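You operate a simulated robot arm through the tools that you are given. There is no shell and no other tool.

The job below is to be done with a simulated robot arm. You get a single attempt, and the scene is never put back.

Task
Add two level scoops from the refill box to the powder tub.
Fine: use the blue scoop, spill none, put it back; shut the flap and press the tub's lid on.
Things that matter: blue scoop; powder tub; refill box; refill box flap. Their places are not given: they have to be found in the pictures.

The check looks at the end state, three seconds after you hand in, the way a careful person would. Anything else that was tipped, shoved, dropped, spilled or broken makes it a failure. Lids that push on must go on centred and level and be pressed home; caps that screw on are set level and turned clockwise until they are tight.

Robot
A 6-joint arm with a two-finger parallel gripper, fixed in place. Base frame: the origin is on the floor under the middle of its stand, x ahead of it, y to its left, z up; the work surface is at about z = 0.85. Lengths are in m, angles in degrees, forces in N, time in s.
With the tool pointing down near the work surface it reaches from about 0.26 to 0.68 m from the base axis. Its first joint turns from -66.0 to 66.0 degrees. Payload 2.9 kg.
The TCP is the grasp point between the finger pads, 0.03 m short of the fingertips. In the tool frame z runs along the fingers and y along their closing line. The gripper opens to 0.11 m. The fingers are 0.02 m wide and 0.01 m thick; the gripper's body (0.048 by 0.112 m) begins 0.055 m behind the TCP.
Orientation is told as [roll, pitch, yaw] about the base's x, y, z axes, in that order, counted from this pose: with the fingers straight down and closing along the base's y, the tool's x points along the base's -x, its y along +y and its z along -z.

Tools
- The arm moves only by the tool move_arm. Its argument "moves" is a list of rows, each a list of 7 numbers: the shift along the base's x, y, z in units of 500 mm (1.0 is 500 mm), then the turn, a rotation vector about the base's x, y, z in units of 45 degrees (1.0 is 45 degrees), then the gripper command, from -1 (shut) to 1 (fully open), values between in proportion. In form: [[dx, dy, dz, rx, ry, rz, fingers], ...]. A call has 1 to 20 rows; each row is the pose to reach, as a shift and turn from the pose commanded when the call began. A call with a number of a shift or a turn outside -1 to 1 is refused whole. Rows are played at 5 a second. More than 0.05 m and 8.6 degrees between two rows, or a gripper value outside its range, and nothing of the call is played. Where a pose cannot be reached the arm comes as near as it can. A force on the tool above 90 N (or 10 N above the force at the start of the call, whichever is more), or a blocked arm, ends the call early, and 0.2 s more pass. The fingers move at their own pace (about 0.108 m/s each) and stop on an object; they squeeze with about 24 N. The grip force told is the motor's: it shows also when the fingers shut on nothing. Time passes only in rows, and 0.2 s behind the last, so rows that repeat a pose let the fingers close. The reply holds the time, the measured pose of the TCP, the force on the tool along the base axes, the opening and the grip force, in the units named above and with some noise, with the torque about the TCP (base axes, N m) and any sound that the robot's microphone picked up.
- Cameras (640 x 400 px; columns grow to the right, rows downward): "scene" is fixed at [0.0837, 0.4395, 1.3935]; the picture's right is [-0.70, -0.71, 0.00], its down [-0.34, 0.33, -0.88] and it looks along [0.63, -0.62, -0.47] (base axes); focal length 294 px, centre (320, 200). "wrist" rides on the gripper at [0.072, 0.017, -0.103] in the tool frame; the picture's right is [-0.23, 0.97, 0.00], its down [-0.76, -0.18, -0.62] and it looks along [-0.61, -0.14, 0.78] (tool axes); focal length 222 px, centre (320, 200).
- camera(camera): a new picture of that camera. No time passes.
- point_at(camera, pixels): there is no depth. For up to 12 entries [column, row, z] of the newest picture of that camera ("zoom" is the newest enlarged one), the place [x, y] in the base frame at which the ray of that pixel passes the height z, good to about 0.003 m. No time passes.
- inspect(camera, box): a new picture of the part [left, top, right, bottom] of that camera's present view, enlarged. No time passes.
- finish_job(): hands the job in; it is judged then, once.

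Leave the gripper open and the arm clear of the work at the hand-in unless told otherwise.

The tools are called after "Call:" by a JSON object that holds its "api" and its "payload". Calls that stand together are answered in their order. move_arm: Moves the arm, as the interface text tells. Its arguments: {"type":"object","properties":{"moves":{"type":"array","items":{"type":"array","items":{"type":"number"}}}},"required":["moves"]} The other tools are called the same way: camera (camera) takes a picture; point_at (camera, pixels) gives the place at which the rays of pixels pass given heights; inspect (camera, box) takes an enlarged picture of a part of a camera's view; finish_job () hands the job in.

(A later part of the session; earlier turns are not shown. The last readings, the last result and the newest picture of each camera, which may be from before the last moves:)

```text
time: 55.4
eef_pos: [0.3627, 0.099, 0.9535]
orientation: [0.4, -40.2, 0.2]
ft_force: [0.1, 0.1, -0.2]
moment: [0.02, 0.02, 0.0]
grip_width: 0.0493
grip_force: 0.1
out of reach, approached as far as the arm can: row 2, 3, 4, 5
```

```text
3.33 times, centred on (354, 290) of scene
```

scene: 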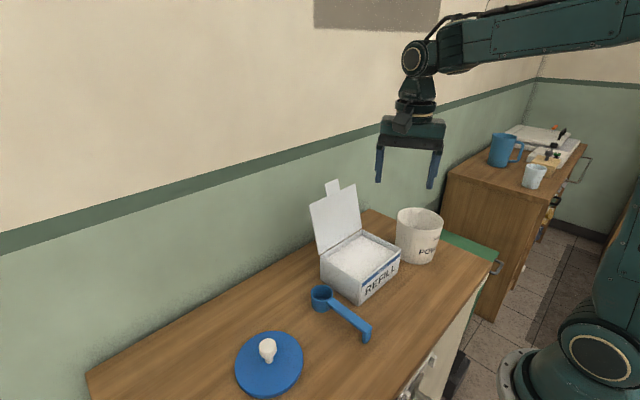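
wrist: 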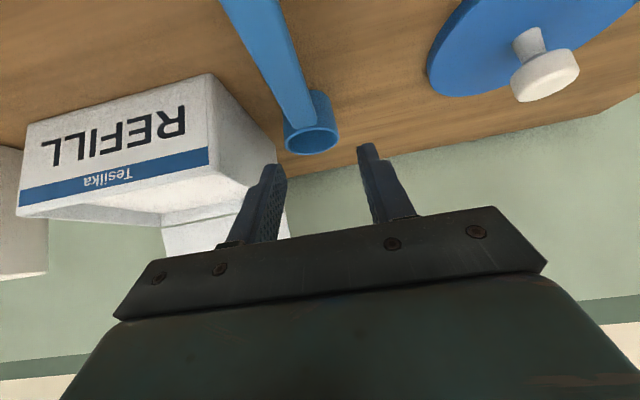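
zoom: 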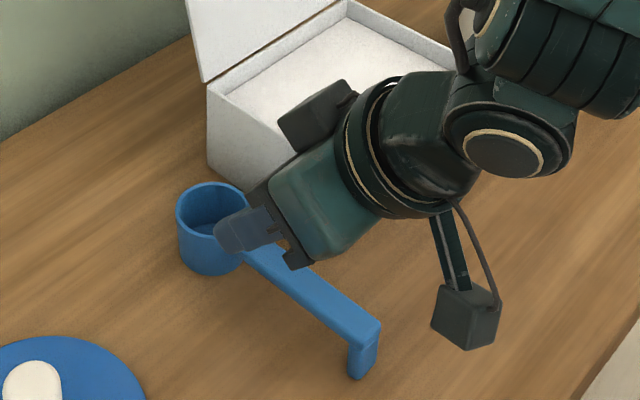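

The 40° pitch is at its limit here (it drifted to x=0.363), so I'll use a 30° pitch, which keeps the wrist in reach. Rotate +10° about y and shift to just above the handle, TCP ≈ (0.351, 0.093, 0.93).

Call:
{"api": "move_arm", "payload": {"moves": [[0, -0.006, 0, 0, 0.12, 0, -0.1], [-0.01, -0.012, 0, 0, 0.227, 0, -0.1], [-0.0234, -0.012, -0.02, 0, 0.227, 0, -0.1], [-0.0234, -0.012, -0.047, 0, 0.227, 0, -0.1], [-0.0234, -0.012, -0.047, 0, 0.227, 0, -0.1]]}}

Call:
{"api": "camera", "payload": {"camera": "wrist"}}

Call:
{"api": "inspect", "payload": {"camera": "scene", "box": [290, 230, 418, 350]}}

```text
time: 56.6
eef_pos: [0.3485, 0.0932, 0.9311]
orientation: [0.4, -29.9, 0.1]
ft_force: [-1.1, 0.4, 0.1]
moment: [0.01, 0.01, 0.0]
grip_width: 0.0497
grip_force: 0.0
```

```text
taken
```

wrist: 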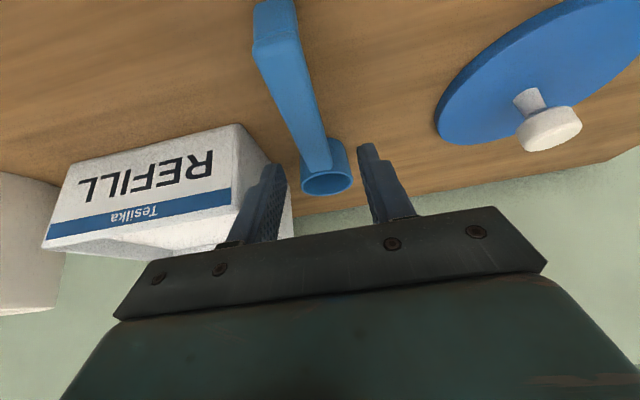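

```text
3.33 times, centred on (354, 290) of scene
```

zoom: 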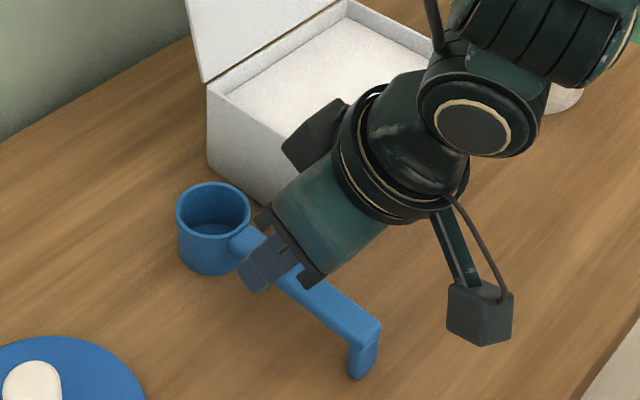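

I'll measure the handle's lateral position precisely near the grasp point in this view.

Call:
{"api": "inspect", "payload": {"camera": "wrist", "box": [230, 0, 390, 200]}}

```text
2.00 times, centred on (310, 100) of wrist
```

zoom: 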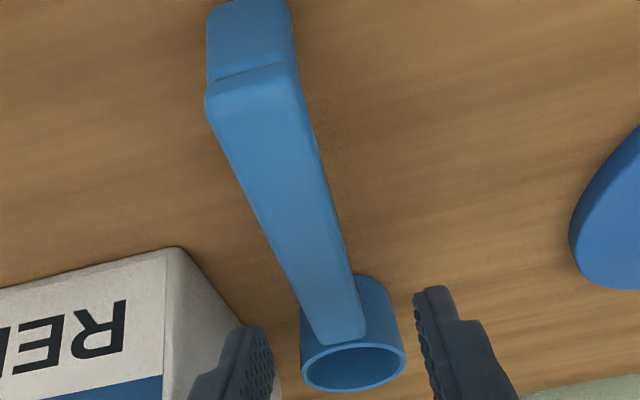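

Call:
{"api": "point_at", "payload": {"camera": "wrist", "pixels": [[294, 140, 0.894], [326, 140, 0.894], [308.5, 171, 0.894], [333, 165, 0.894], [253.5, 50, 0.894], [298, 37, 0.894], [301, 175, 0.894], [352.5, 175, 0.894]]}}

```text
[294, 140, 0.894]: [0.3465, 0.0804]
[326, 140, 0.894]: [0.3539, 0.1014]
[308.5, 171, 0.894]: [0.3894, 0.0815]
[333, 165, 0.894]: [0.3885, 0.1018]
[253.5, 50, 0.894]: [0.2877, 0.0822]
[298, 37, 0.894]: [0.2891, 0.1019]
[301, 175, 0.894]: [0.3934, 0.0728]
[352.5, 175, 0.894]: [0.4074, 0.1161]
```

Call:
{"api": "point_at", "payload": {"camera": "wrist", "pixels": [[323, 195.5, 0.895], [327, 183, 0.895], [301.5, 181, 0.895], [352.5, 177, 0.895]]}}

Call:
{"api": "point_at", "payload": {"camera": "scene", "pixels": [[322.1, 293.1, 0.895], [322.1, 284.6, 0.895], [322.1, 301.4, 0.895], [310.9, 293.1, 0.895], [333.3, 293.1, 0.895]]}}

```text
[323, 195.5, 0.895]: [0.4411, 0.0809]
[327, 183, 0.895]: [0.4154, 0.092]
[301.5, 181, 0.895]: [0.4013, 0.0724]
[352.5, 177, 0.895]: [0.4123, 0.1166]
```

```text
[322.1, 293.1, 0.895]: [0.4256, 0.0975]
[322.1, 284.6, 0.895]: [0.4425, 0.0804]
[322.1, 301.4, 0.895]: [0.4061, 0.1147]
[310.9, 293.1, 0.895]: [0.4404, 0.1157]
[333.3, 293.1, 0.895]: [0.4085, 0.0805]
```

The handle centre line is y≈0.0915, width 20 mm; cup centre about (0.42, 0.0945). I'll descend to z≈0.898 and close on the handle.

Call:
{"api": "move_arm", "payload": {"moves": [[-0.003, -0.003, -0.022, 0, 0, 0, -0.1], [-0.005, -0.003, -0.044, 0, 0, 0, -0.1], [-0.005, -0.003, -0.066, 0, 0, 0, -0.1], [-0.005, -0.003, -0.066, 0, 0, 0, -0.3], [-0.005, -0.003, -0.066, 0, 0, 0, -0.5], [-0.005, -0.003, -0.066, 0, 0, 0, -0.7], [-0.005, -0.003, -0.066, 0, 0, 0, -1], [-0.005, -0.003, -0.066, 0, 0, 0, -1]]}}

Call:
{"api": "inspect", "payload": {"camera": "scene", "box": [290, 250, 402, 350]}}

Call:
{"api": "camera", "payload": {"camera": "wrist"}}

```text
time: 58.4
eef_pos: [0.3469, 0.093, 0.8973]
orientation: [0.4, -30.0, 0.2]
ft_force: [-0.1, 0.3, 0.4]
moment: [0.01, -0.04, 0.0]
grip_width: 0.0214
grip_force: 23.9
```

```text
4.00 times, centred on (346, 300) of scene
```

zoom: 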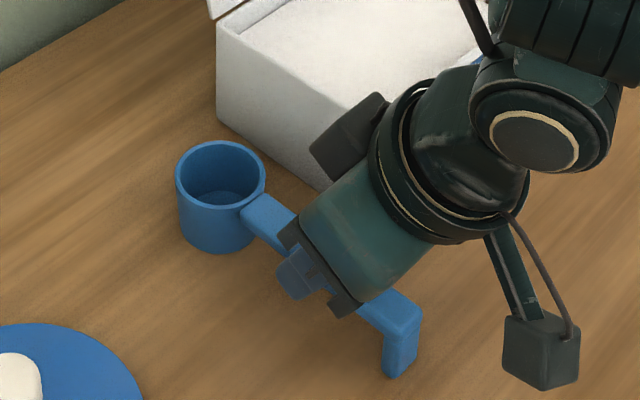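

```text
taken
```

wrist: 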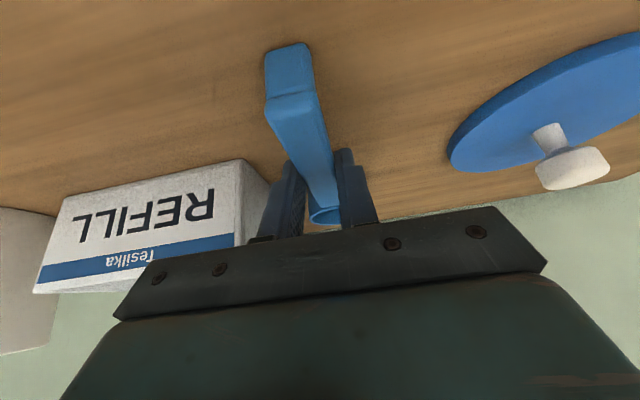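

Gripped: 21.4 mm, 24 N, with no disturbance. Lift straight up and check the scoop is level in the grip.

Call:
{"api": "move_arm", "payload": {"moves": [[0, 0, 0.01, 0, 0, 0, -1], [0, 0, 0.03, 0, 0, 0, -1], [0, 0, 0.07, 0, 0, 0, -1], [0, 0, 0.13, 0, 0, 0, -1], [0, 0, 0.2, 0, 0, 0, -1], [0, 0, 0.26, 0, 0, 0, -1], [0, 0, 0.26, 0, 0, 0, -1]]}}

Call:
{"api": "camera", "payload": {"camera": "scene"}}

Call:
{"api": "inspect", "payload": {"camera": "scene", "box": [280, 190, 440, 310]}}

Call:
{"api": "camera", "payload": {"camera": "wrist"}}

```text
time: 60.0
eef_pos: [0.346, 0.0938, 1.0281]
orientation: [0.5, -30.0, 0.0]
ft_force: [-0.2, 0.3, -0.6]
moment: [-0.01, 0.06, -0.04]
grip_width: 0.0213
grip_force: 24.0
```

```text
taken
```

scene: 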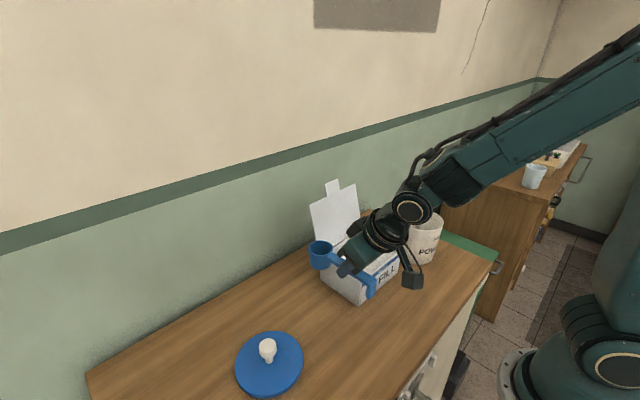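

```text
3.33 times, centred on (360, 250) of scene
```

zoom: 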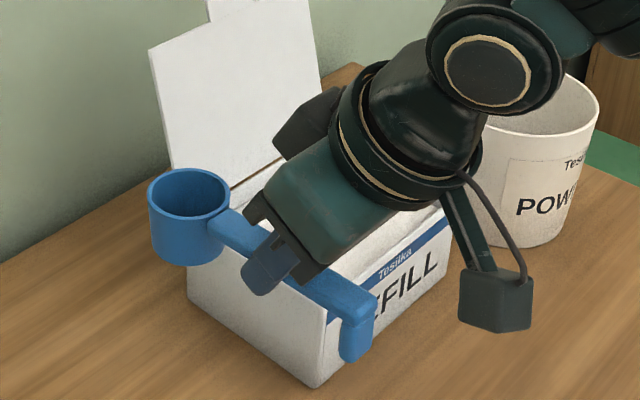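

```text
taken
```

wrist: 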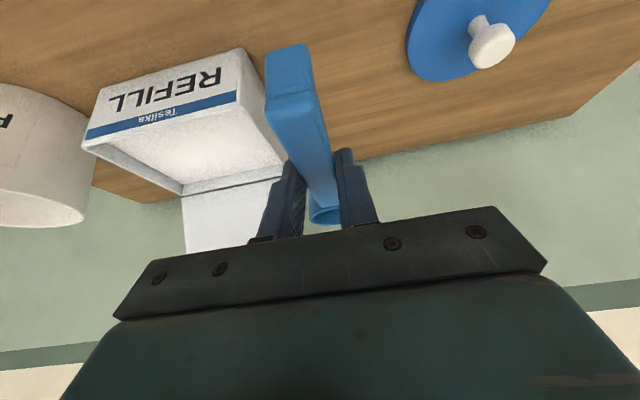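

The scoop hangs level in the grip. I'll carry it (empty) over the front of the box to the tub for a dry-run of the pour: first level above the tub, TCP ≈ (0.308, -0.24, 1.038).

Call:
{"api": "move_arm", "payload": {"moves": [[-0.01, -0.06, 0.01, 0, 0, 0, -1], [-0.02, -0.14, 0.02, 0, 0, 0, -1], [-0.03, -0.23, 0.02, 0, 0, 0, -1], [-0.04, -0.32, 0.02, 0, 0, 0, -1], [-0.05, -0.41, 0.02, 0, 0, 0, -1], [-0.06, -0.5, 0.02, 0, 0, 0, -1], [-0.07, -0.58, 0.02, 0, 0, 0, -1], [-0.076, -0.64, 0.02, 0, 0, 0, -1], [-0.076, -0.664, 0.02, 0, 0, 0, -1], [-0.076, -0.664, 0.02, 0, 0, 0, -1]]}}

Call:
{"api": "camera", "payload": {"camera": "scene"}}

Call:
{"api": "camera", "payload": {"camera": "wrist"}}

```text
time: 62.2
eef_pos: [0.3092, -0.239, 1.0374]
orientation: [0.3, -30.1, 0.1]
ft_force: [0.0, 0.1, -0.1]
moment: [-0.01, -0.01, -0.01]
grip_width: 0.021
grip_force: 24.4
```

```text
taken
```

scene: 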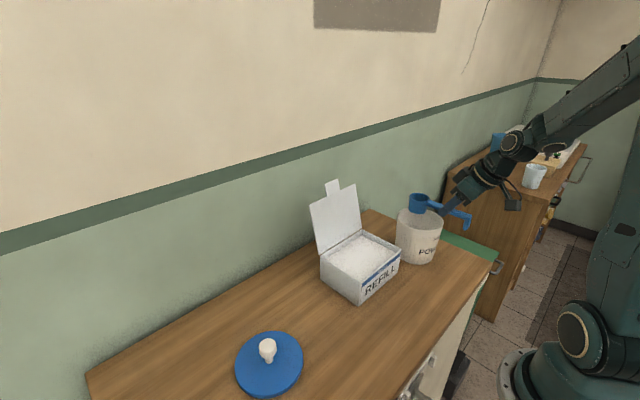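

```text
taken
```

wrist: 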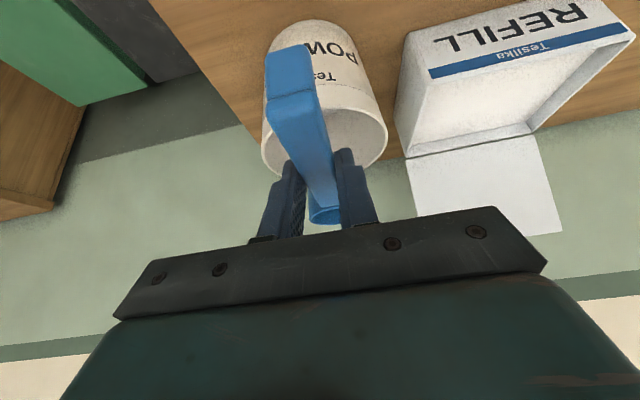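

The cup is over the tub. Dry-run rotation, first 49° about (-0.74, 0.52, 0.43), keeping the cup over the tub centre.

Call:
{"api": "move_arm", "payload": {"moves": [[0.001, -0.006, 0.007, -0.115, 0.081, 0.067, -1], [0.003, -0.012, 0.0145, -0.23, 0.161, 0.133, -1], [0.005, -0.0175, 0.021, -0.345, 0.242, 0.2, -1], [0.008, -0.021, 0.026, -0.461, 0.322, 0.266, -1], [0.013, -0.0235, 0.031, -0.576, 0.403, 0.333, -1], [0.018, -0.025, 0.036, -0.691, 0.483, 0.399, -1], [0.024, -0.0254, 0.04, -0.806, 0.564, 0.466, -1], [0.024, -0.0254, 0.04, -0.806, 0.564, 0.466, -1]]}}

Call:
{"api": "inspect", "payload": {"camera": "scene", "box": [350, 150, 510, 270]}}

```text
time: 64.0
eef_pos: [0.3216, -0.2509, 1.0576]
orientation: [-28.6, 4.3, 29.1]
ft_force: [0.6, 0.6, -0.6]
moment: [0.01, 0.02, 0.03]
grip_width: 0.021
grip_force: 24.2
```

```text
3.33 times, centred on (430, 210) of scene
```

zoom: 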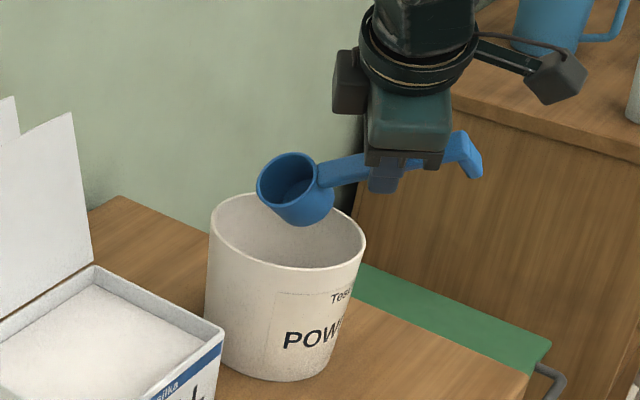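

Reachable and the cup is over the tub. Continue the next 49°.

Call:
{"api": "move_arm", "payload": {"moves": [[0.006, 0.001, 0.006, -0.115, 0.081, 0.067, -1], [0.013, 0.004, 0.011, -0.23, 0.161, 0.133, -1], [0.02, 0.007, 0.0145, -0.345, 0.242, 0.2, -1], [0.028, 0.012, 0.018, -0.461, 0.322, 0.266, -1], [0.036, 0.018, 0.02, -0.576, 0.403, 0.333, -1], [0.044, 0.025, 0.021, -0.691, 0.483, 0.399, -1], [0.052, 0.031, 0.022, -0.806, 0.564, 0.466, -1], [0.052, 0.031, 0.022, -0.806, 0.564, 0.466, -1]]}}

Call:
{"api": "inspect", "payload": {"camera": "scene", "box": [350, 150, 510, 270]}}

```text
time: 65.8
eef_pos: [0.3467, -0.2338, 1.0679]
orientation: [-43.5, 46.3, 44.2]
ft_force: [-0.2, 0.1, 0.2]
moment: [0.01, -0.02, 0.02]
grip_width: 0.0207
grip_force: 24.3
```

```text
3.33 times, centred on (430, 210) of scene
```

zoom: 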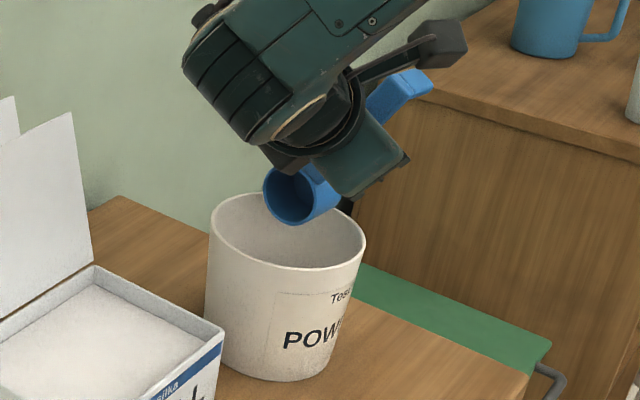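

98° (mouth sideways) reached cleanly. Continue the last part to the 120° tilt.

Call:
{"api": "move_arm", "payload": {"moves": [[0.007, 0.008, 0.001, -0.115, 0.081, 0.067, -1], [0.015, 0.0175, 0.001, -0.23, 0.161, 0.133, -1], [0.022, 0.027, 0.001, -0.345, 0.242, 0.2, -1], [0.029, 0.037, -0.001, -0.461, 0.322, 0.266, -1], [0.035, 0.047, -0.004, -0.576, 0.403, 0.333, -1], [0.04, 0.057, -0.009, -0.691, 0.483, 0.399, -1], [0.044, 0.066, -0.014, -0.806, 0.564, 0.466, -1], [0.044, 0.066, -0.014, -0.806, 0.564, 0.466, -1]]}}

Call:
{"api": "inspect", "payload": {"camera": "scene", "box": [350, 150, 510, 270]}}

Call:
{"api": "camera", "payload": {"camera": "scene"}}

```text
time: 67.6
eef_pos: [0.3898, -0.2189, 1.0828]
orientation: [6.7, 86.8, 116.8]
ft_force: [0.2, -1.0, -0.4]
moment: [0.02, 0.01, 0.0]
grip_width: 0.0208
grip_force: 24.2
out of reach, approached as far as the arm can: row 6, 7, 8
```

```text
3.33 times, centred on (430, 210) of scene
```

zoom: 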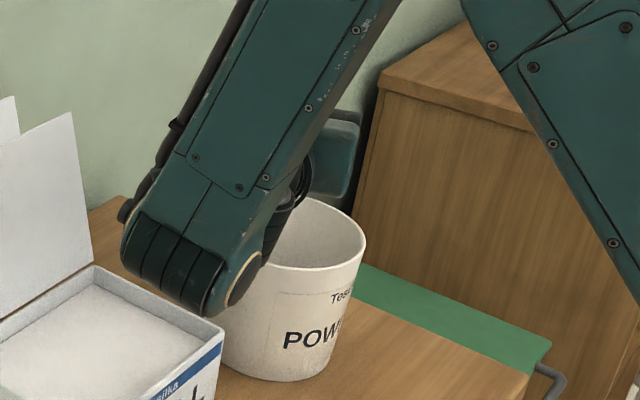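

```text
taken
```

scene: 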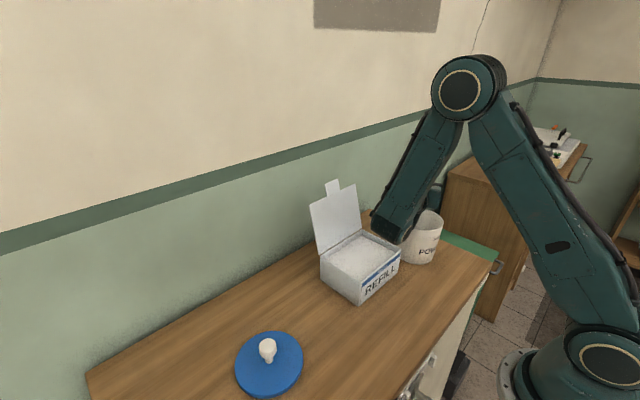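

The last rows hit the reach limit (small outward drift, still above the tub); a tilt of about 112° is reached exactly on target, which should empty the cup. Nothing touched. I'll reverse the rotation step by step.

Call:
{"api": "move_arm", "payload": {"moves": [[-0.01, -0.003, 0, 0.115, -0.081, -0.067, -1], [-0.022, -0.006, 0, 0.23, -0.161, -0.133, -1], [-0.035, -0.01, -0.005, 0.345, -0.242, -0.2, -1], [-0.05, -0.016, -0.01, 0.461, -0.322, -0.266, -1], [-0.063, -0.022, -0.016, 0.576, -0.403, -0.333, -1], [-0.076, -0.028, -0.022, 0.691, -0.483, -0.399, -1], [-0.088, -0.034, -0.028, 0.806, -0.564, -0.466, -1], [-0.088, -0.034, -0.028, 0.806, -0.564, -0.466, -1]]}}

Call:
{"api": "move_arm", "payload": {"moves": [[-0.008, -0.006, -0.001, 0.115, -0.081, -0.067, -1], [-0.016, -0.013, -0.002, 0.23, -0.161, -0.133, -1], [-0.024, -0.019, -0.004, 0.345, -0.242, -0.2, -1], [-0.032, -0.024, -0.0075, 0.461, -0.322, -0.266, -1], [-0.039, -0.027, -0.011, 0.576, -0.403, -0.333, -1], [-0.046, -0.03, -0.016, 0.691, -0.483, -0.399, -1], [-0.052, -0.031, -0.022, 0.806, -0.564, -0.466, -1]]}}

Call:
{"api": "move_arm", "payload": {"moves": [[-0.006, 0, -0.004, 0.115, -0.081, -0.067, -1], [-0.011, 0.002, -0.009, 0.23, -0.161, -0.133, -1], [-0.016, 0.0044, -0.014, 0.345, -0.242, -0.2, -1], [-0.019, 0.008, -0.019, 0.461, -0.322, -0.266, -1], [-0.021, 0.0134, -0.0255, 0.576, -0.403, -0.333, -1], [-0.023, 0.0194, -0.033, 0.691, -0.483, -0.399, -1], [-0.024, 0.0254, -0.04, 0.806, -0.564, -0.466, -1]]}}

Call:
{"api": "camera", "payload": {"camera": "scene"}}

```text
time: 69.4
eef_pos: [0.3468, -0.2376, 1.067]
orientation: [-41.5, 43.6, 47.4]
ft_force: [-0.5, -0.5, -0.3]
moment: [0.01, 0.0, 0.01]
grip_width: 0.0207
grip_force: 24.2
```

```text
time: 71.0
eef_pos: [0.3201, -0.2532, 1.0585]
orientation: [-28.7, 1.3, 30.8]
ft_force: [-0.6, -0.7, -0.5]
moment: [-0.04, 0.01, 0.02]
grip_width: 0.0209
grip_force: 24.0
```

```text
time: 72.6
eef_pos: [0.3074, -0.2407, 1.0361]
orientation: [0.2, -33.5, 0.0]
ft_force: [-0.6, 0.6, -1.0]
moment: [0.0, 0.01, -0.02]
grip_width: 0.021
grip_force: 24.1
```

```text
taken
```

scene: 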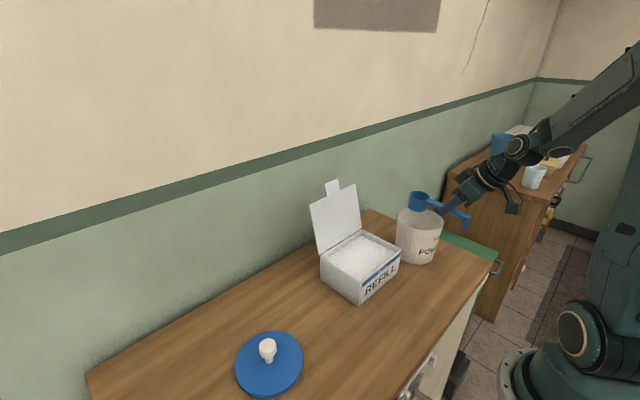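

Back to level (pitch -33.5°, so I correct +3.5°). Next: move in front of/above the box, TCP ≈ (0.34, -0.045, 1.06), and look into the box for the powder level.

Call:
{"api": "move_arm", "payload": {"moves": [[0, 0.07, 0.02, 0, 0.04, 0, -1], [0.01, 0.15, 0.048, 0, 0.078, 0, -1], [0.03, 0.23, 0.048, 0, 0.078, 0, -1], [0.05, 0.31, 0.048, 0, 0.078, 0, -1], [0.066, 0.37, 0.048, 0, 0.078, 0, -1], [0.066, 0.392, 0.048, 0, 0.078, 0, -1], [0.066, 0.392, 0.048, 0, 0.078, 0, -1]]}}

Call:
{"api": "camera", "payload": {"camera": "wrist"}}

Call:
{"api": "inspect", "payload": {"camera": "scene", "box": [296, 170, 424, 310]}}

```text
time: 74.2
eef_pos: [0.3409, -0.044, 1.0598]
orientation: [0.1, -29.9, 0.1]
ft_force: [0.3, 0.1, -1.5]
moment: [0.0, 0.0, 0.0]
grip_width: 0.0207
grip_force: 24.2
```

```text
taken
```

wrist: 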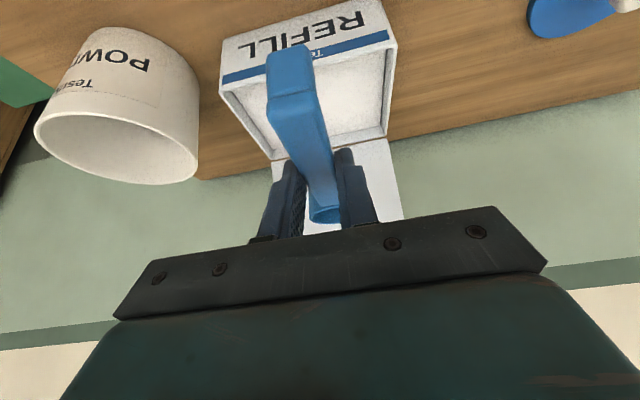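

```text
2.86 times, centred on (360, 240) of scene
```

zoom: 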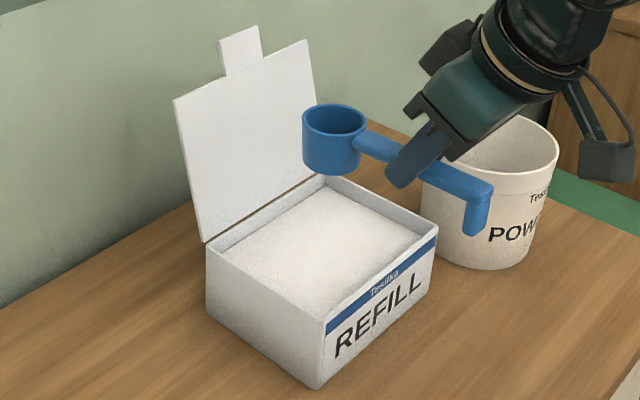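

Call:
{"api": "inspect", "payload": {"camera": "scene", "box": [310, 225, 406, 285]}}

Call:
{"api": "inspect", "payload": {"camera": "wrist", "box": [200, 0, 420, 160]}}

```text
6.67 times, centred on (358, 255) of scene
```

zoom: 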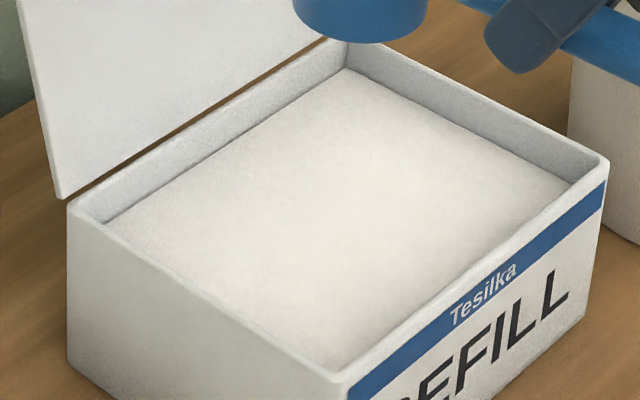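

```text
2.50 times, centred on (310, 80) of wrist
```

zoom: 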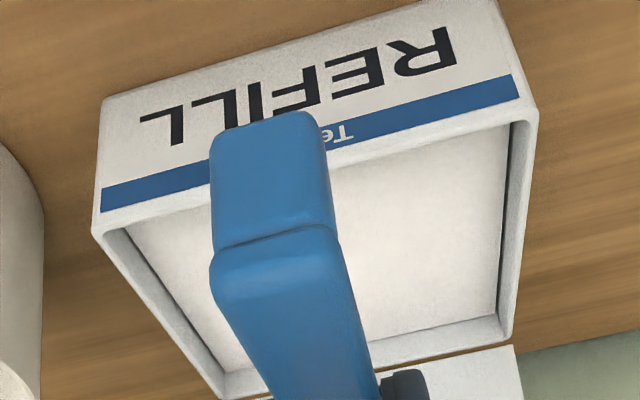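

Call:
{"api": "point_at", "payload": {"camera": "scene", "pixels": [[320.5, 255.75, 0.928], [361.9, 281.25, 0.928], [401.05, 249, 0.928], [362.5, 231, 0.928], [325.75, 258, 0.915], [362.5, 235.2, 0.915], [395.8, 252.75, 0.915], [320.7, 276.5, 0.85], [359.3, 306, 0.85]]}}

Call:
{"api": "point_at", "payload": {"camera": "zoom", "pixels": [[93, 235, 0.928], [535, 115, 0.928], [512, 345, 0.928], [500, 310, 0.915], [128, 230, 0.928], [510, 125, 0.928]]}}

```text
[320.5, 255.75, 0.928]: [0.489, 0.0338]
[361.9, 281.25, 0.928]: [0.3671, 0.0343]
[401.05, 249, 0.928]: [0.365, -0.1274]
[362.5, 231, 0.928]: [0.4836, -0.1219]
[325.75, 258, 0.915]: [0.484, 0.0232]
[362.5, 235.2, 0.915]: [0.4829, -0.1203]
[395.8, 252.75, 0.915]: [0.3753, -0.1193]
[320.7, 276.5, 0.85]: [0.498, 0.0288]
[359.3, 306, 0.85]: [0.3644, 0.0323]
```

```text
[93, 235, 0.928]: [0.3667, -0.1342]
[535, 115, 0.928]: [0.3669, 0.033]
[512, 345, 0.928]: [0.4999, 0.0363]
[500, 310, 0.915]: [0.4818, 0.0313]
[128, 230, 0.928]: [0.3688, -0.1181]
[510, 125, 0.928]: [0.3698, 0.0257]
```

Box geometry: rim z≈0.928, inside about x 0.371–0.484, y -0.122–0.027; powder surface z≈0.915. Scooping plan: nose-down ~50°, plunge near the front, sweep toward the back while rotating up. First, tilt nose-down 40° above the box (left half, y≈-0.016).

Call:
{"api": "move_arm", "payload": {"moves": [[0.01, 0.01, -0.005, 0, 0.148, 0, -1], [0.022, 0.02, -0.012, 0, 0.296, 0, -1], [0.035, 0.03, -0.025, 0, 0.444, 0, -1], [0.048, 0.04, -0.042, 0, 0.593, 0, -1], [0.062, 0.05, -0.058, 0, 0.741, 0, -1], [0.073, 0.055, -0.073, 0, 0.889, 0, -1], [0.073, 0.055, -0.073, 0, 0.889, 0, -1]]}}

Call:
{"api": "inspect", "payload": {"camera": "scene", "box": [296, 170, 424, 310]}}

```text
time: 75.8
eef_pos: [0.379, -0.0184, 1.0254]
orientation: [0.0, 10.1, 0.1]
ft_force: [-0.5, -0.2, -1.0]
moment: [0.01, -0.02, 0.04]
grip_width: 0.0209
grip_force: 24.2
```

```text
2.86 times, centred on (360, 240) of scene
```

zoom: 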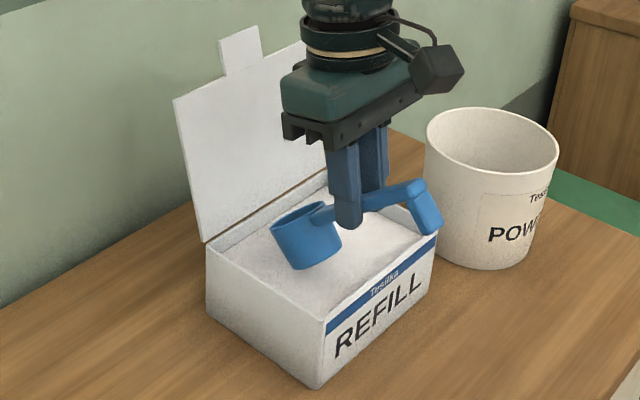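

The cup is tilted over the powder. Now tilt to 50° and plunge slowly to rim-centre z≈0.91 near the front of the box.

Call:
{"api": "move_arm", "payload": {"moves": [[0.008, 0, -0.002, 0, 0.111, 0, -1], [0.018, 0, -0.002, 0, 0.222, 0, -1], [0.018, 0, -0.03, 0, 0.222, 0, -1], [0.018, 0, -0.055, 0, 0.222, 0, -1], [0.018, 0, -0.075, 0, 0.222, 0, -1], [0.018, 0, -0.095, 0, 0.222, 0, -1], [0.018, 0, -0.112, 0, 0.222, 0, -1]]}}

Call:
{"api": "inspect", "payload": {"camera": "scene", "box": [296, 170, 424, 310]}}

Call:
{"api": "camera", "payload": {"camera": "wrist"}}

```text
time: 77.4
eef_pos: [0.3857, -0.0185, 0.9694]
orientation: [0.1, 20.0, 0.2]
ft_force: [-1.5, -0.5, 4.6]
moment: [0.02, 0.0, 0.0]
grip_width: 0.021
grip_force: 24.1
```

```text
2.86 times, centred on (360, 240) of scene
```

zoom: 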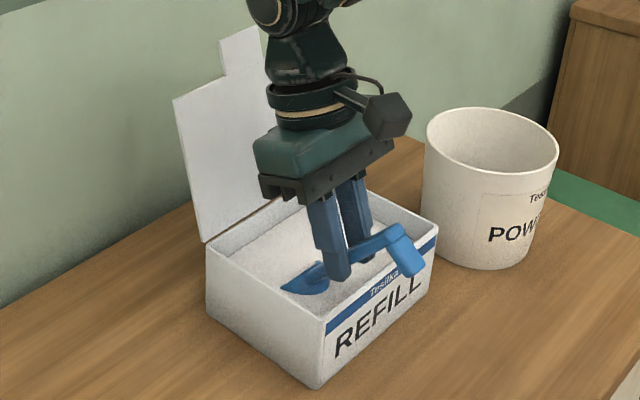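

```text
taken
```

wrist: 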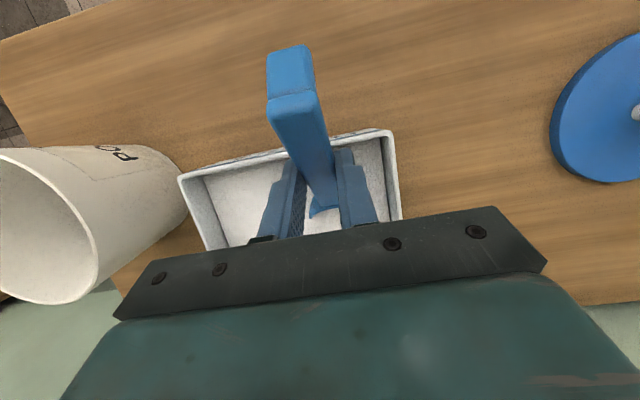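

The powder yields (4.6 N). Now sweep 24 mm toward the back, then rotate up from 50° to 22° while staying in the powder.

Call:
{"api": "move_arm", "payload": {"moves": [[0.01, 0, -0.001, 0, 0, 0, -1], [0.02, 0, -0.002, 0, 0, 0, -1], [0.03, 0, -0.003, 0, 0, 0, -1], [0.04, 0, -0.004, 0, 0, 0, -1], [0.048, 0, -0.004, 0, 0, 0, -1], [0.042, 0, -0.009, 0, -0.083, 0, -1], [0.035, 0, -0.014, 0, -0.167, 0, -1], [0.028, 0, -0.019, 0, -0.25, 0, -1], [0.0214, 0, -0.0234, 0, -0.333, 0, -1], [0.016, 0, -0.027, 0, -0.405, 0, -1], [0.01, 0, -0.03, 0, -0.477, 0, -1], [0.005, 0, -0.032, 0, -0.55, 0, -1], [0.001, 0, -0.032, 0, -0.622, 0, -1]]}}

Call:
{"api": "inspect", "payload": {"camera": "scene", "box": [296, 170, 424, 310]}}

Call:
{"api": "camera", "payload": {"camera": "wrist"}}

```text
time: 80.2
eef_pos: [0.387, -0.0169, 0.9534]
orientation: [0.2, -8.1, 0.1]
ft_force: [0.6, 0.8, -0.6]
moment: [0.02, 0.0, -0.01]
grip_width: 0.0208
grip_force: 24.0
```

```text
2.86 times, centred on (360, 240) of scene
```

zoom: 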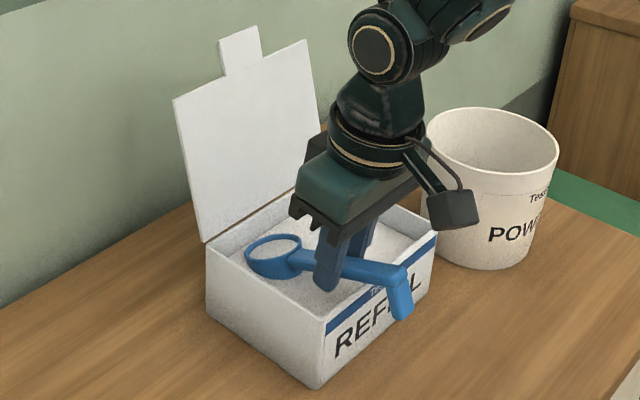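

```text
taken
```

wrist: 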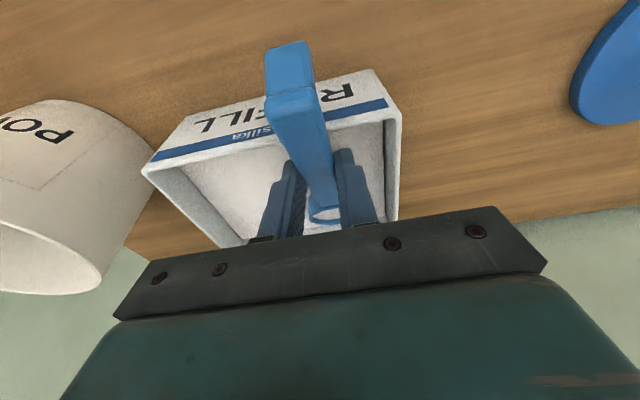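

Call:
{"api": "inspect", "payload": {"camera": "scene", "box": [325, 220, 389, 260]}}

Call:
{"api": "inspect", "payload": {"camera": "wrist", "box": [240, 120, 400, 220]}}

```text
10.00 times, centred on (357, 240) of scene
```

zoom: 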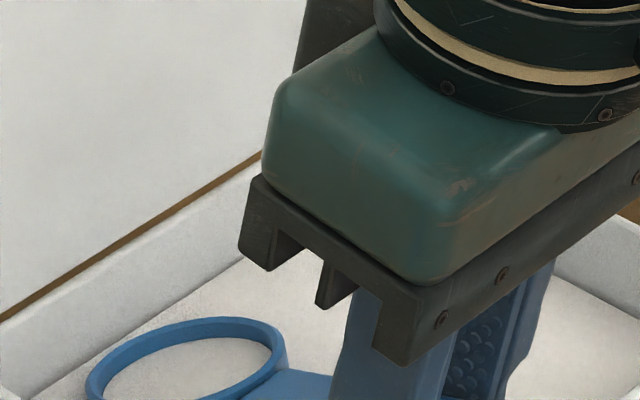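

```text
4.00 times, centred on (320, 170) of wrist
```

zoom: 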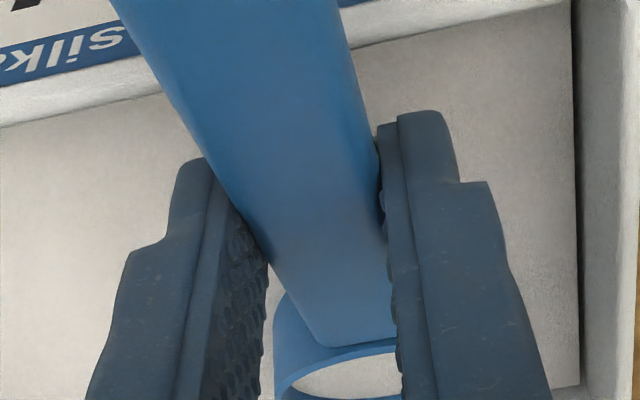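

Call:
{"api": "inspect", "payload": {"camera": "scene", "box": [328, 245, 368, 270]}}

```text
16.00 times, centred on (348, 258) of scene
```

zoom: 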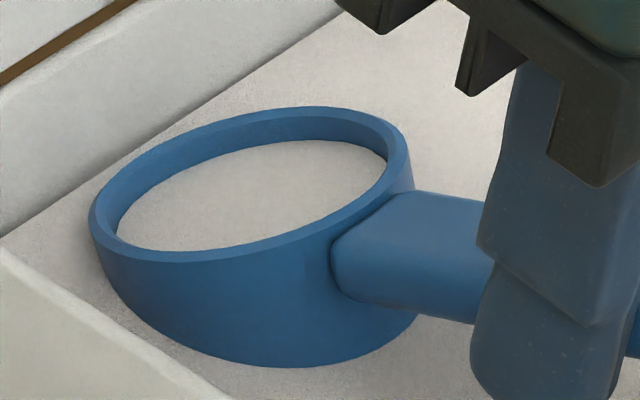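

The cup appears filled to just below the rim. Now raise while levelling, staying over the box.

Call:
{"api": "move_arm", "payload": {"moves": [[-0.006, 0, 0.004, 0, -0.09, 0, -1], [-0.012, 0, 0.01, 0, -0.18, 0, -1], [-0.0172, 0, 0.0168, 0, -0.267, 0, -1], [-0.021, 0, 0.028, 0, -0.36, 0, -1], [-0.026, 0, 0.04, 0, -0.45, 0, -1], [-0.026, 0, 0.0514, 0, -0.489, 0, -1], [-0.026, 0, 0.0514, 0, -0.489, 0, -1]]}}

Call:
{"api": "inspect", "payload": {"camera": "scene", "box": [318, 225, 382, 265]}}

Call:
{"api": "inspect", "payload": {"camera": "scene", "box": [296, 170, 424, 310]}}

Call:
{"api": "camera", "payload": {"camera": "wrist"}}

```text
time: 81.8
eef_pos: [0.3741, -0.0166, 0.9792]
orientation: [0.1, -29.9, 0.0]
ft_force: [0.9, 0.3, -0.3]
moment: [0.01, 0.0, 0.0]
grip_width: 0.021
grip_force: 23.7
```

```text
10.00 times, centred on (350, 245) of scene
```

zoom: 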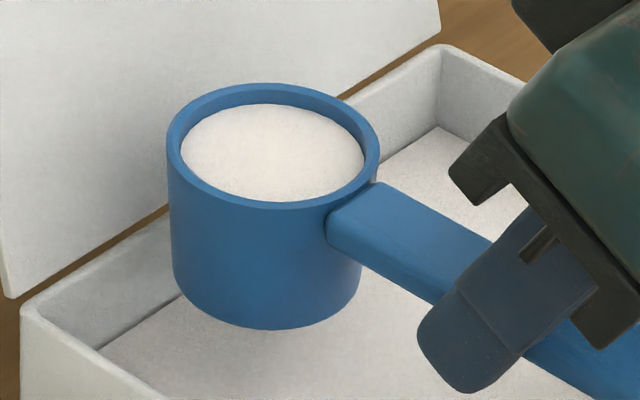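

```text
2.86 times, centred on (360, 240) of scene
```

zoom: 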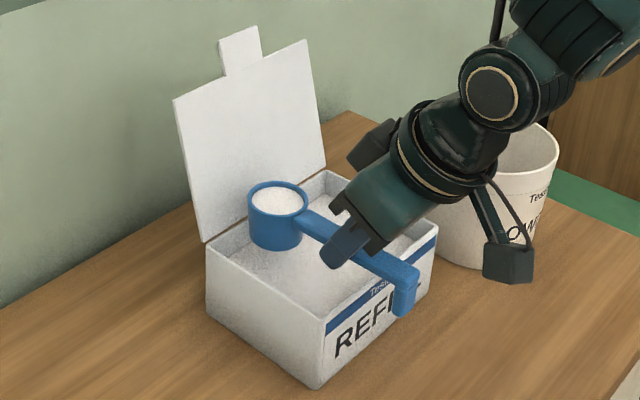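

```text
taken
```

wrist: 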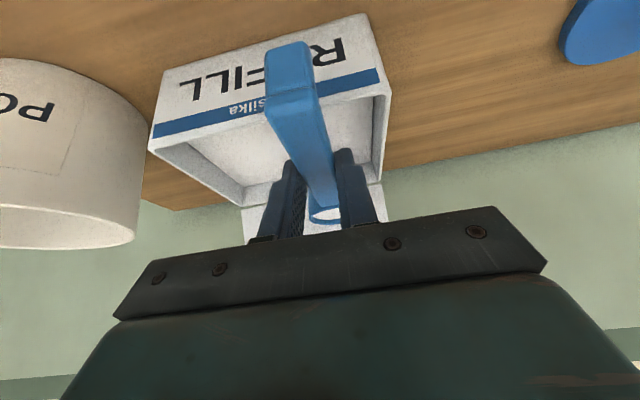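

The cup is filled. Let me look very closely at the fill compared with the rim.

Call:
{"api": "inspect", "payload": {"camera": "scene", "box": [332, 230, 364, 250]}}

```text
16.00 times, centred on (348, 240) of scene
```

zoom: 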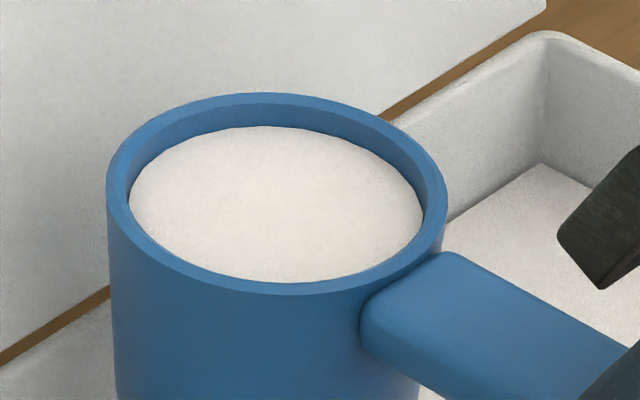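

I want to know the present powder level in the box to judge how full a dip can be. Zoom on the back-right inner corner and the left side.

Call:
{"api": "inspect", "payload": {"camera": "scene", "box": [350, 225, 382, 245]}}

Call:
{"api": "inspect", "payload": {"camera": "scene", "box": [316, 245, 364, 285]}}

```text
16.00 times, centred on (366, 235) of scene
```

zoom: 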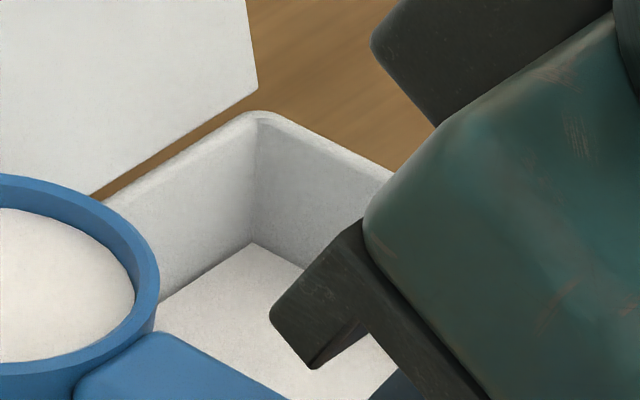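

```text
10.00 times, centred on (340, 265) of scene
```

zoom: 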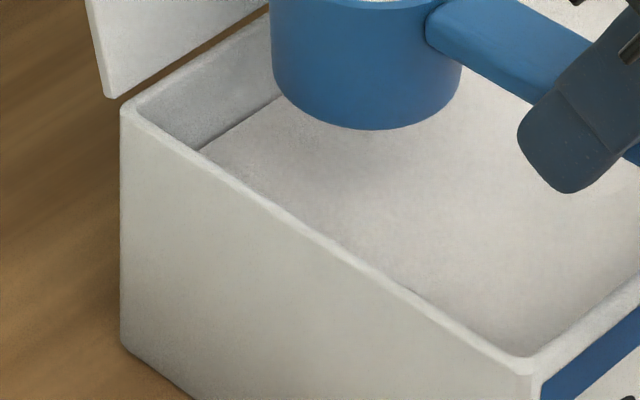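

The powder in the cup sits ~4 mm under the rim (about 90 % full). I'll top it up: dip again a little deeper (powder stays over/in the box the whole time), tilting as I submerge.

Call:
{"api": "move_arm", "payload": {"moves": [[0.002, 0, 0.0044, 0, 0.178, 0, -1], [0.0068, 0, 0, 0, 0.356, 0, -1], [0.0122, 0, -0.003, 0, 0.533, 0, -1], [0.0184, 0, -0.0092, 0, 0.711, 0, -1], [0.0248, 0, -0.0172, 0, 0.889, 0, -1], [0.0276, 0, -0.032, 0, 1.0, 0, -1]]}}

Call:
{"api": "inspect", "payload": {"camera": "scene", "box": [316, 220, 396, 270]}}

```text
time: 83.2
eef_pos: [0.3896, -0.0174, 0.9641]
orientation: [0.2, 15.1, 0.0]
ft_force: [1.5, -0.4, 7.6]
moment: [-0.04, -0.49, -0.05]
grip_width: 0.0208
grip_force: 24.0
```

```text
8.00 times, centred on (356, 245) of scene
```

zoom: 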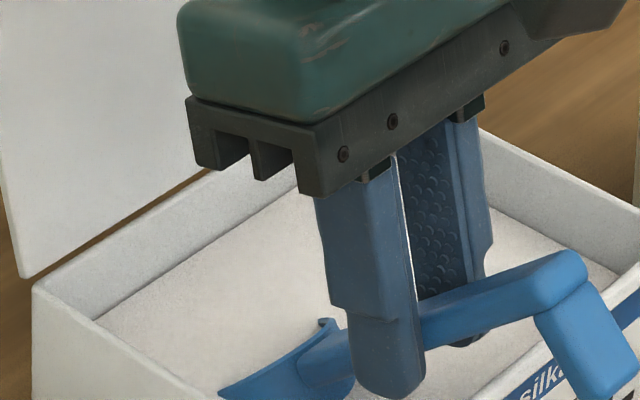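

Powder resistance 7.6 N. Continue: sweep to the back, then rotate up, riding 2 mm higher.

Call:
{"api": "move_arm", "payload": {"moves": [[0.0096, 0, 0.0064, 0, 0.111, 0, -1], [0.02, 0, 0.0064, 0, 0.111, 0, -1], [0.03, 0, 0.0064, 0, 0.111, 0, -1], [0.04, 0, 0.0064, 0, 0.111, 0, -1], [0.05, 0, 0.0064, 0, 0.111, 0, -1], [0.0576, 0, 0.0064, 0, 0.111, 0, -1], [0.05, 0, 0.001, 0, 0.022, 0, -1], [0.0426, 0, -0.0034, 0, -0.067, 0, -1], [0.031, 0, -0.015, 0, -0.222, 0, -1], [0.025, 0, -0.022, 0, -0.3, 0, -1], [0.0192, 0, -0.0288, 0, -0.378, 0, -1], [0.0104, 0, -0.0416, 0, -0.511, 0, -1]]}}

Call:
{"api": "inspect", "payload": {"camera": "scene", "box": [328, 240, 376, 270]}}

```text
time: 85.8
eef_pos: [0.3926, -0.0164, 0.9409]
orientation: [0.1, -8.0, 0.1]
ft_force: [-0.5, 0.0, -0.6]
moment: [0.01, 0.04, 0.01]
grip_width: 0.0207
grip_force: 24.2
```

```text
13.33 times, centred on (352, 255) of scene
```

zoom: 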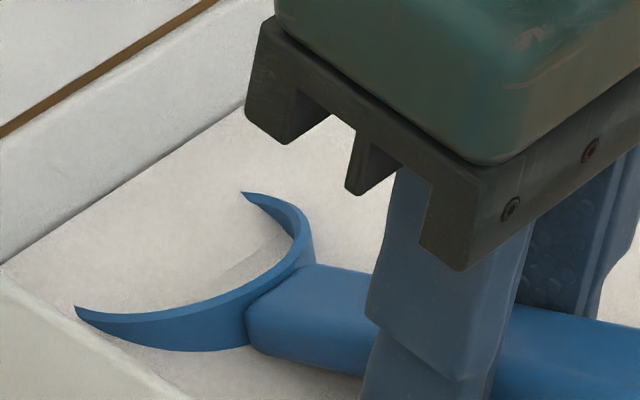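

The front of the rim is under the surface now. Lift while levelling and look.

Call:
{"api": "move_arm", "payload": {"moves": [[-0.006, 0, 0.012, 0, -0.09, 0, -1], [-0.012, 0, 0.025, 0, -0.18, 0, -1], [-0.0192, 0, 0.039, 0, -0.267, 0, -1], [-0.026, 0, 0.05, 0, -0.36, 0, -1], [-0.033, 0, 0.062, 0, -0.45, 0, -1], [-0.038, 0, 0.0736, 0, -0.489, 0, -1], [-0.038, 0, 0.0736, 0, -0.489, 0, -1]]}}

Call:
{"api": "inspect", "payload": {"camera": "scene", "box": [332, 230, 364, 250]}}

Call:
{"api": "inspect", "payload": {"camera": "scene", "box": [316, 220, 412, 290]}}

```text
time: 87.4
eef_pos: [0.3748, -0.0167, 0.9785]
orientation: [0.1, -30.0, 0.1]
ft_force: [0.0, 0.0, -0.6]
moment: [0.01, -0.04, 0.01]
grip_width: 0.0209
grip_force: 24.1
```

```text
16.00 times, centred on (348, 240) of scene
```

zoom: 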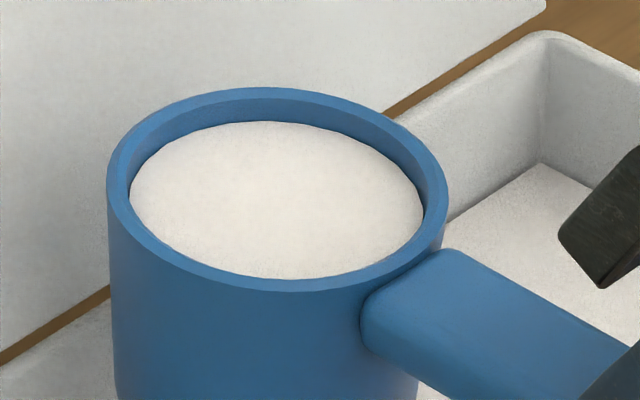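

```text
5.71 times, centred on (364, 255) of scene
```

zoom: 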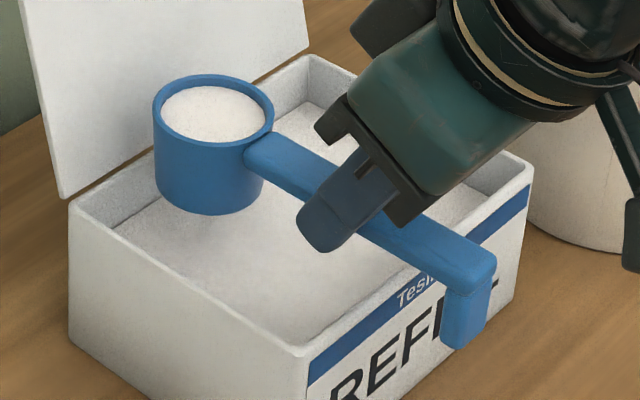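

The fill looks unchanged (~4 mm below the rim). To learn whether that is simply "full", I'll make one gentle dip at a flatter angle (22°) but deeper, so nearly the whole rim goes under, then lift level.

Call:
{"api": "move_arm", "payload": {"moves": [[0.002, 0, 0.0044, 0, 0.178, 0, -1], [0.0068, 0, 0, 0, 0.356, 0, -1], [0.022, 0, -0.0256, 0, 0.489, 0, -1], [0.022, 0, -0.042, 0, 0.489, 0, -1], [0.022, 0, -0.0616, 0, 0.489, 0, -1], [0.022, 0, -0.0736, 0, 0.489, 0, -1], [0.024, 0, -0.0816, 0, 0.489, 0, -1], [0.032, 0, -0.0816, 0, 0.489, 0, -1]]}}

Call:
{"api": "inspect", "payload": {"camera": "scene", "box": [328, 240, 376, 270]}}

```text
time: 89.2
eef_pos: [0.3898, -0.0171, 0.94]
orientation: [0.1, -7.9, 0.1]
ft_force: [5.2, 0.6, 14.6]
moment: [0.04, 0.03, 0.0]
grip_width: 0.0214
grip_force: 23.5
```

```text
13.33 times, centred on (352, 255) of scene
```

zoom: 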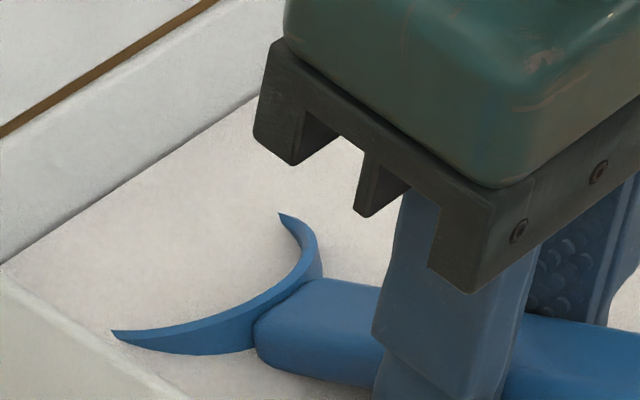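

14.6 N of resistance — enough. Lift gently, levelling, and look.

Call:
{"api": "move_arm", "payload": {"moves": [[-0.004, 0, 0.004, 0, -0.06, 0, -1], [-0.0086, 0, 0.0068, 0, -0.12, 0, -1], [-0.0152, 0, 0.021, 0, -0.267, 0, -1], [-0.0254, 0, 0.0418, 0, -0.4, 0, -1], [-0.032, 0, 0.0716, 0, -0.489, 0, -1], [-0.032, 0, 0.0816, 0, -0.489, 0, -1], [-0.032, 0, 0.0816, 0, -0.489, 0, -1]]}}

Call:
{"api": "inspect", "payload": {"camera": "scene", "box": [332, 230, 364, 250]}}

Call:
{"api": "camera", "payload": {"camera": "scene"}}

```text
time: 90.8
eef_pos: [0.3744, -0.0197, 0.9774]
orientation: [0.1, -30.0, 0.1]
ft_force: [0.2, -1.1, -0.4]
moment: [0.0, 0.03, 0.0]
grip_width: 0.0213
grip_force: 24.1
```

```text
16.00 times, centred on (348, 240) of scene
```

zoom: 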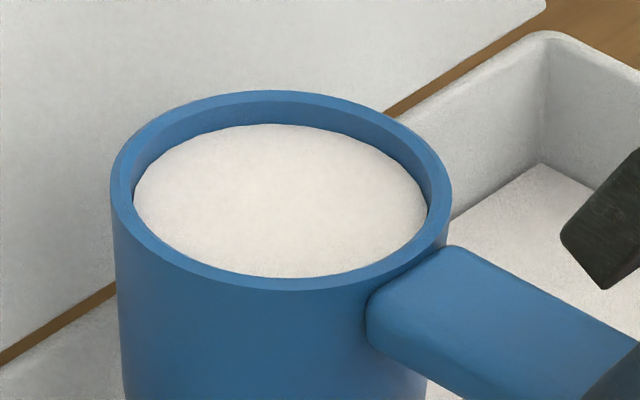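

```text
taken
```

scene: 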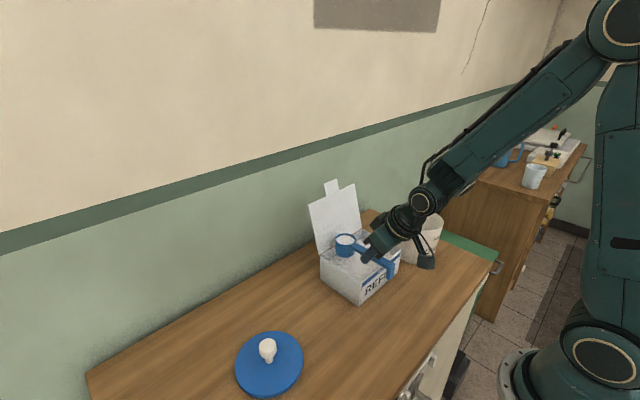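

Same fill after three different dips, so the cup is simply full and level. Box hasn't moved. Now lift to z≈1.04 and carry smoothly, level, to above the tub.

Call:
{"api": "move_arm", "payload": {"moves": [[0, 0, 0.025, 0, 0, 0, -1], [0, 0, 0.06, 0, 0, 0, -1], [0, 0, 0.095, 0, 0, 0, -1], [-0.005, -0.01, 0.115, 0, 0, 0, -1], [-0.02, -0.04, 0.122, 0, 0, 0, -1], [-0.04, -0.09, 0.122, 0, 0, 0, -1], [-0.06, -0.15, 0.122, 0, 0, 0, -1], [-0.08, -0.21, 0.122, 0, 0, 0, -1], [-0.1, -0.27, 0.122, 0, 0, 0, -1], [-0.115, -0.33, 0.122, 0, 0, 0, -1], [-0.126, -0.38, 0.122, 0, 0, 0, -1], [-0.131, -0.42, 0.122, 0, 0, 0, -1], [-0.132, -0.438, 0.122, 0, 0, 0, -1], [-0.132, -0.445, 0.122, 0, 0, 0, -1], [-0.132, -0.445, 0.122, 0, 0, 0, -1]]}}

Call:
{"api": "inspect", "payload": {"camera": "scene", "box": [372, 180, 468, 270]}}

```text
time: 94.0
eef_pos: [0.3074, -0.2397, 1.0408]
orientation: [0.2, -29.9, 0.1]
ft_force: [0.0, 0.0, -0.3]
moment: [-0.01, 0.01, 0.01]
grip_width: 0.0212
grip_force: 24.4
```

```text
4.44 times, centred on (420, 225) of scene
```

zoom: 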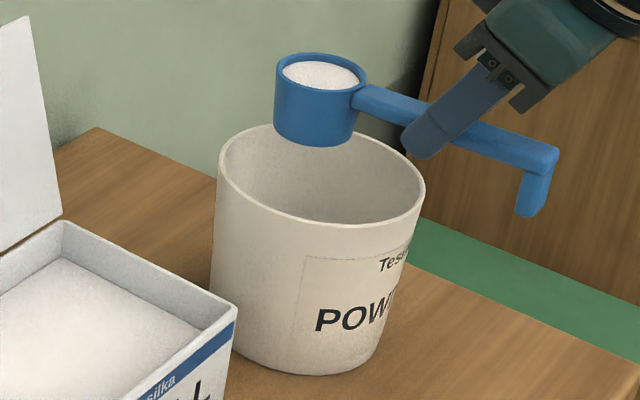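

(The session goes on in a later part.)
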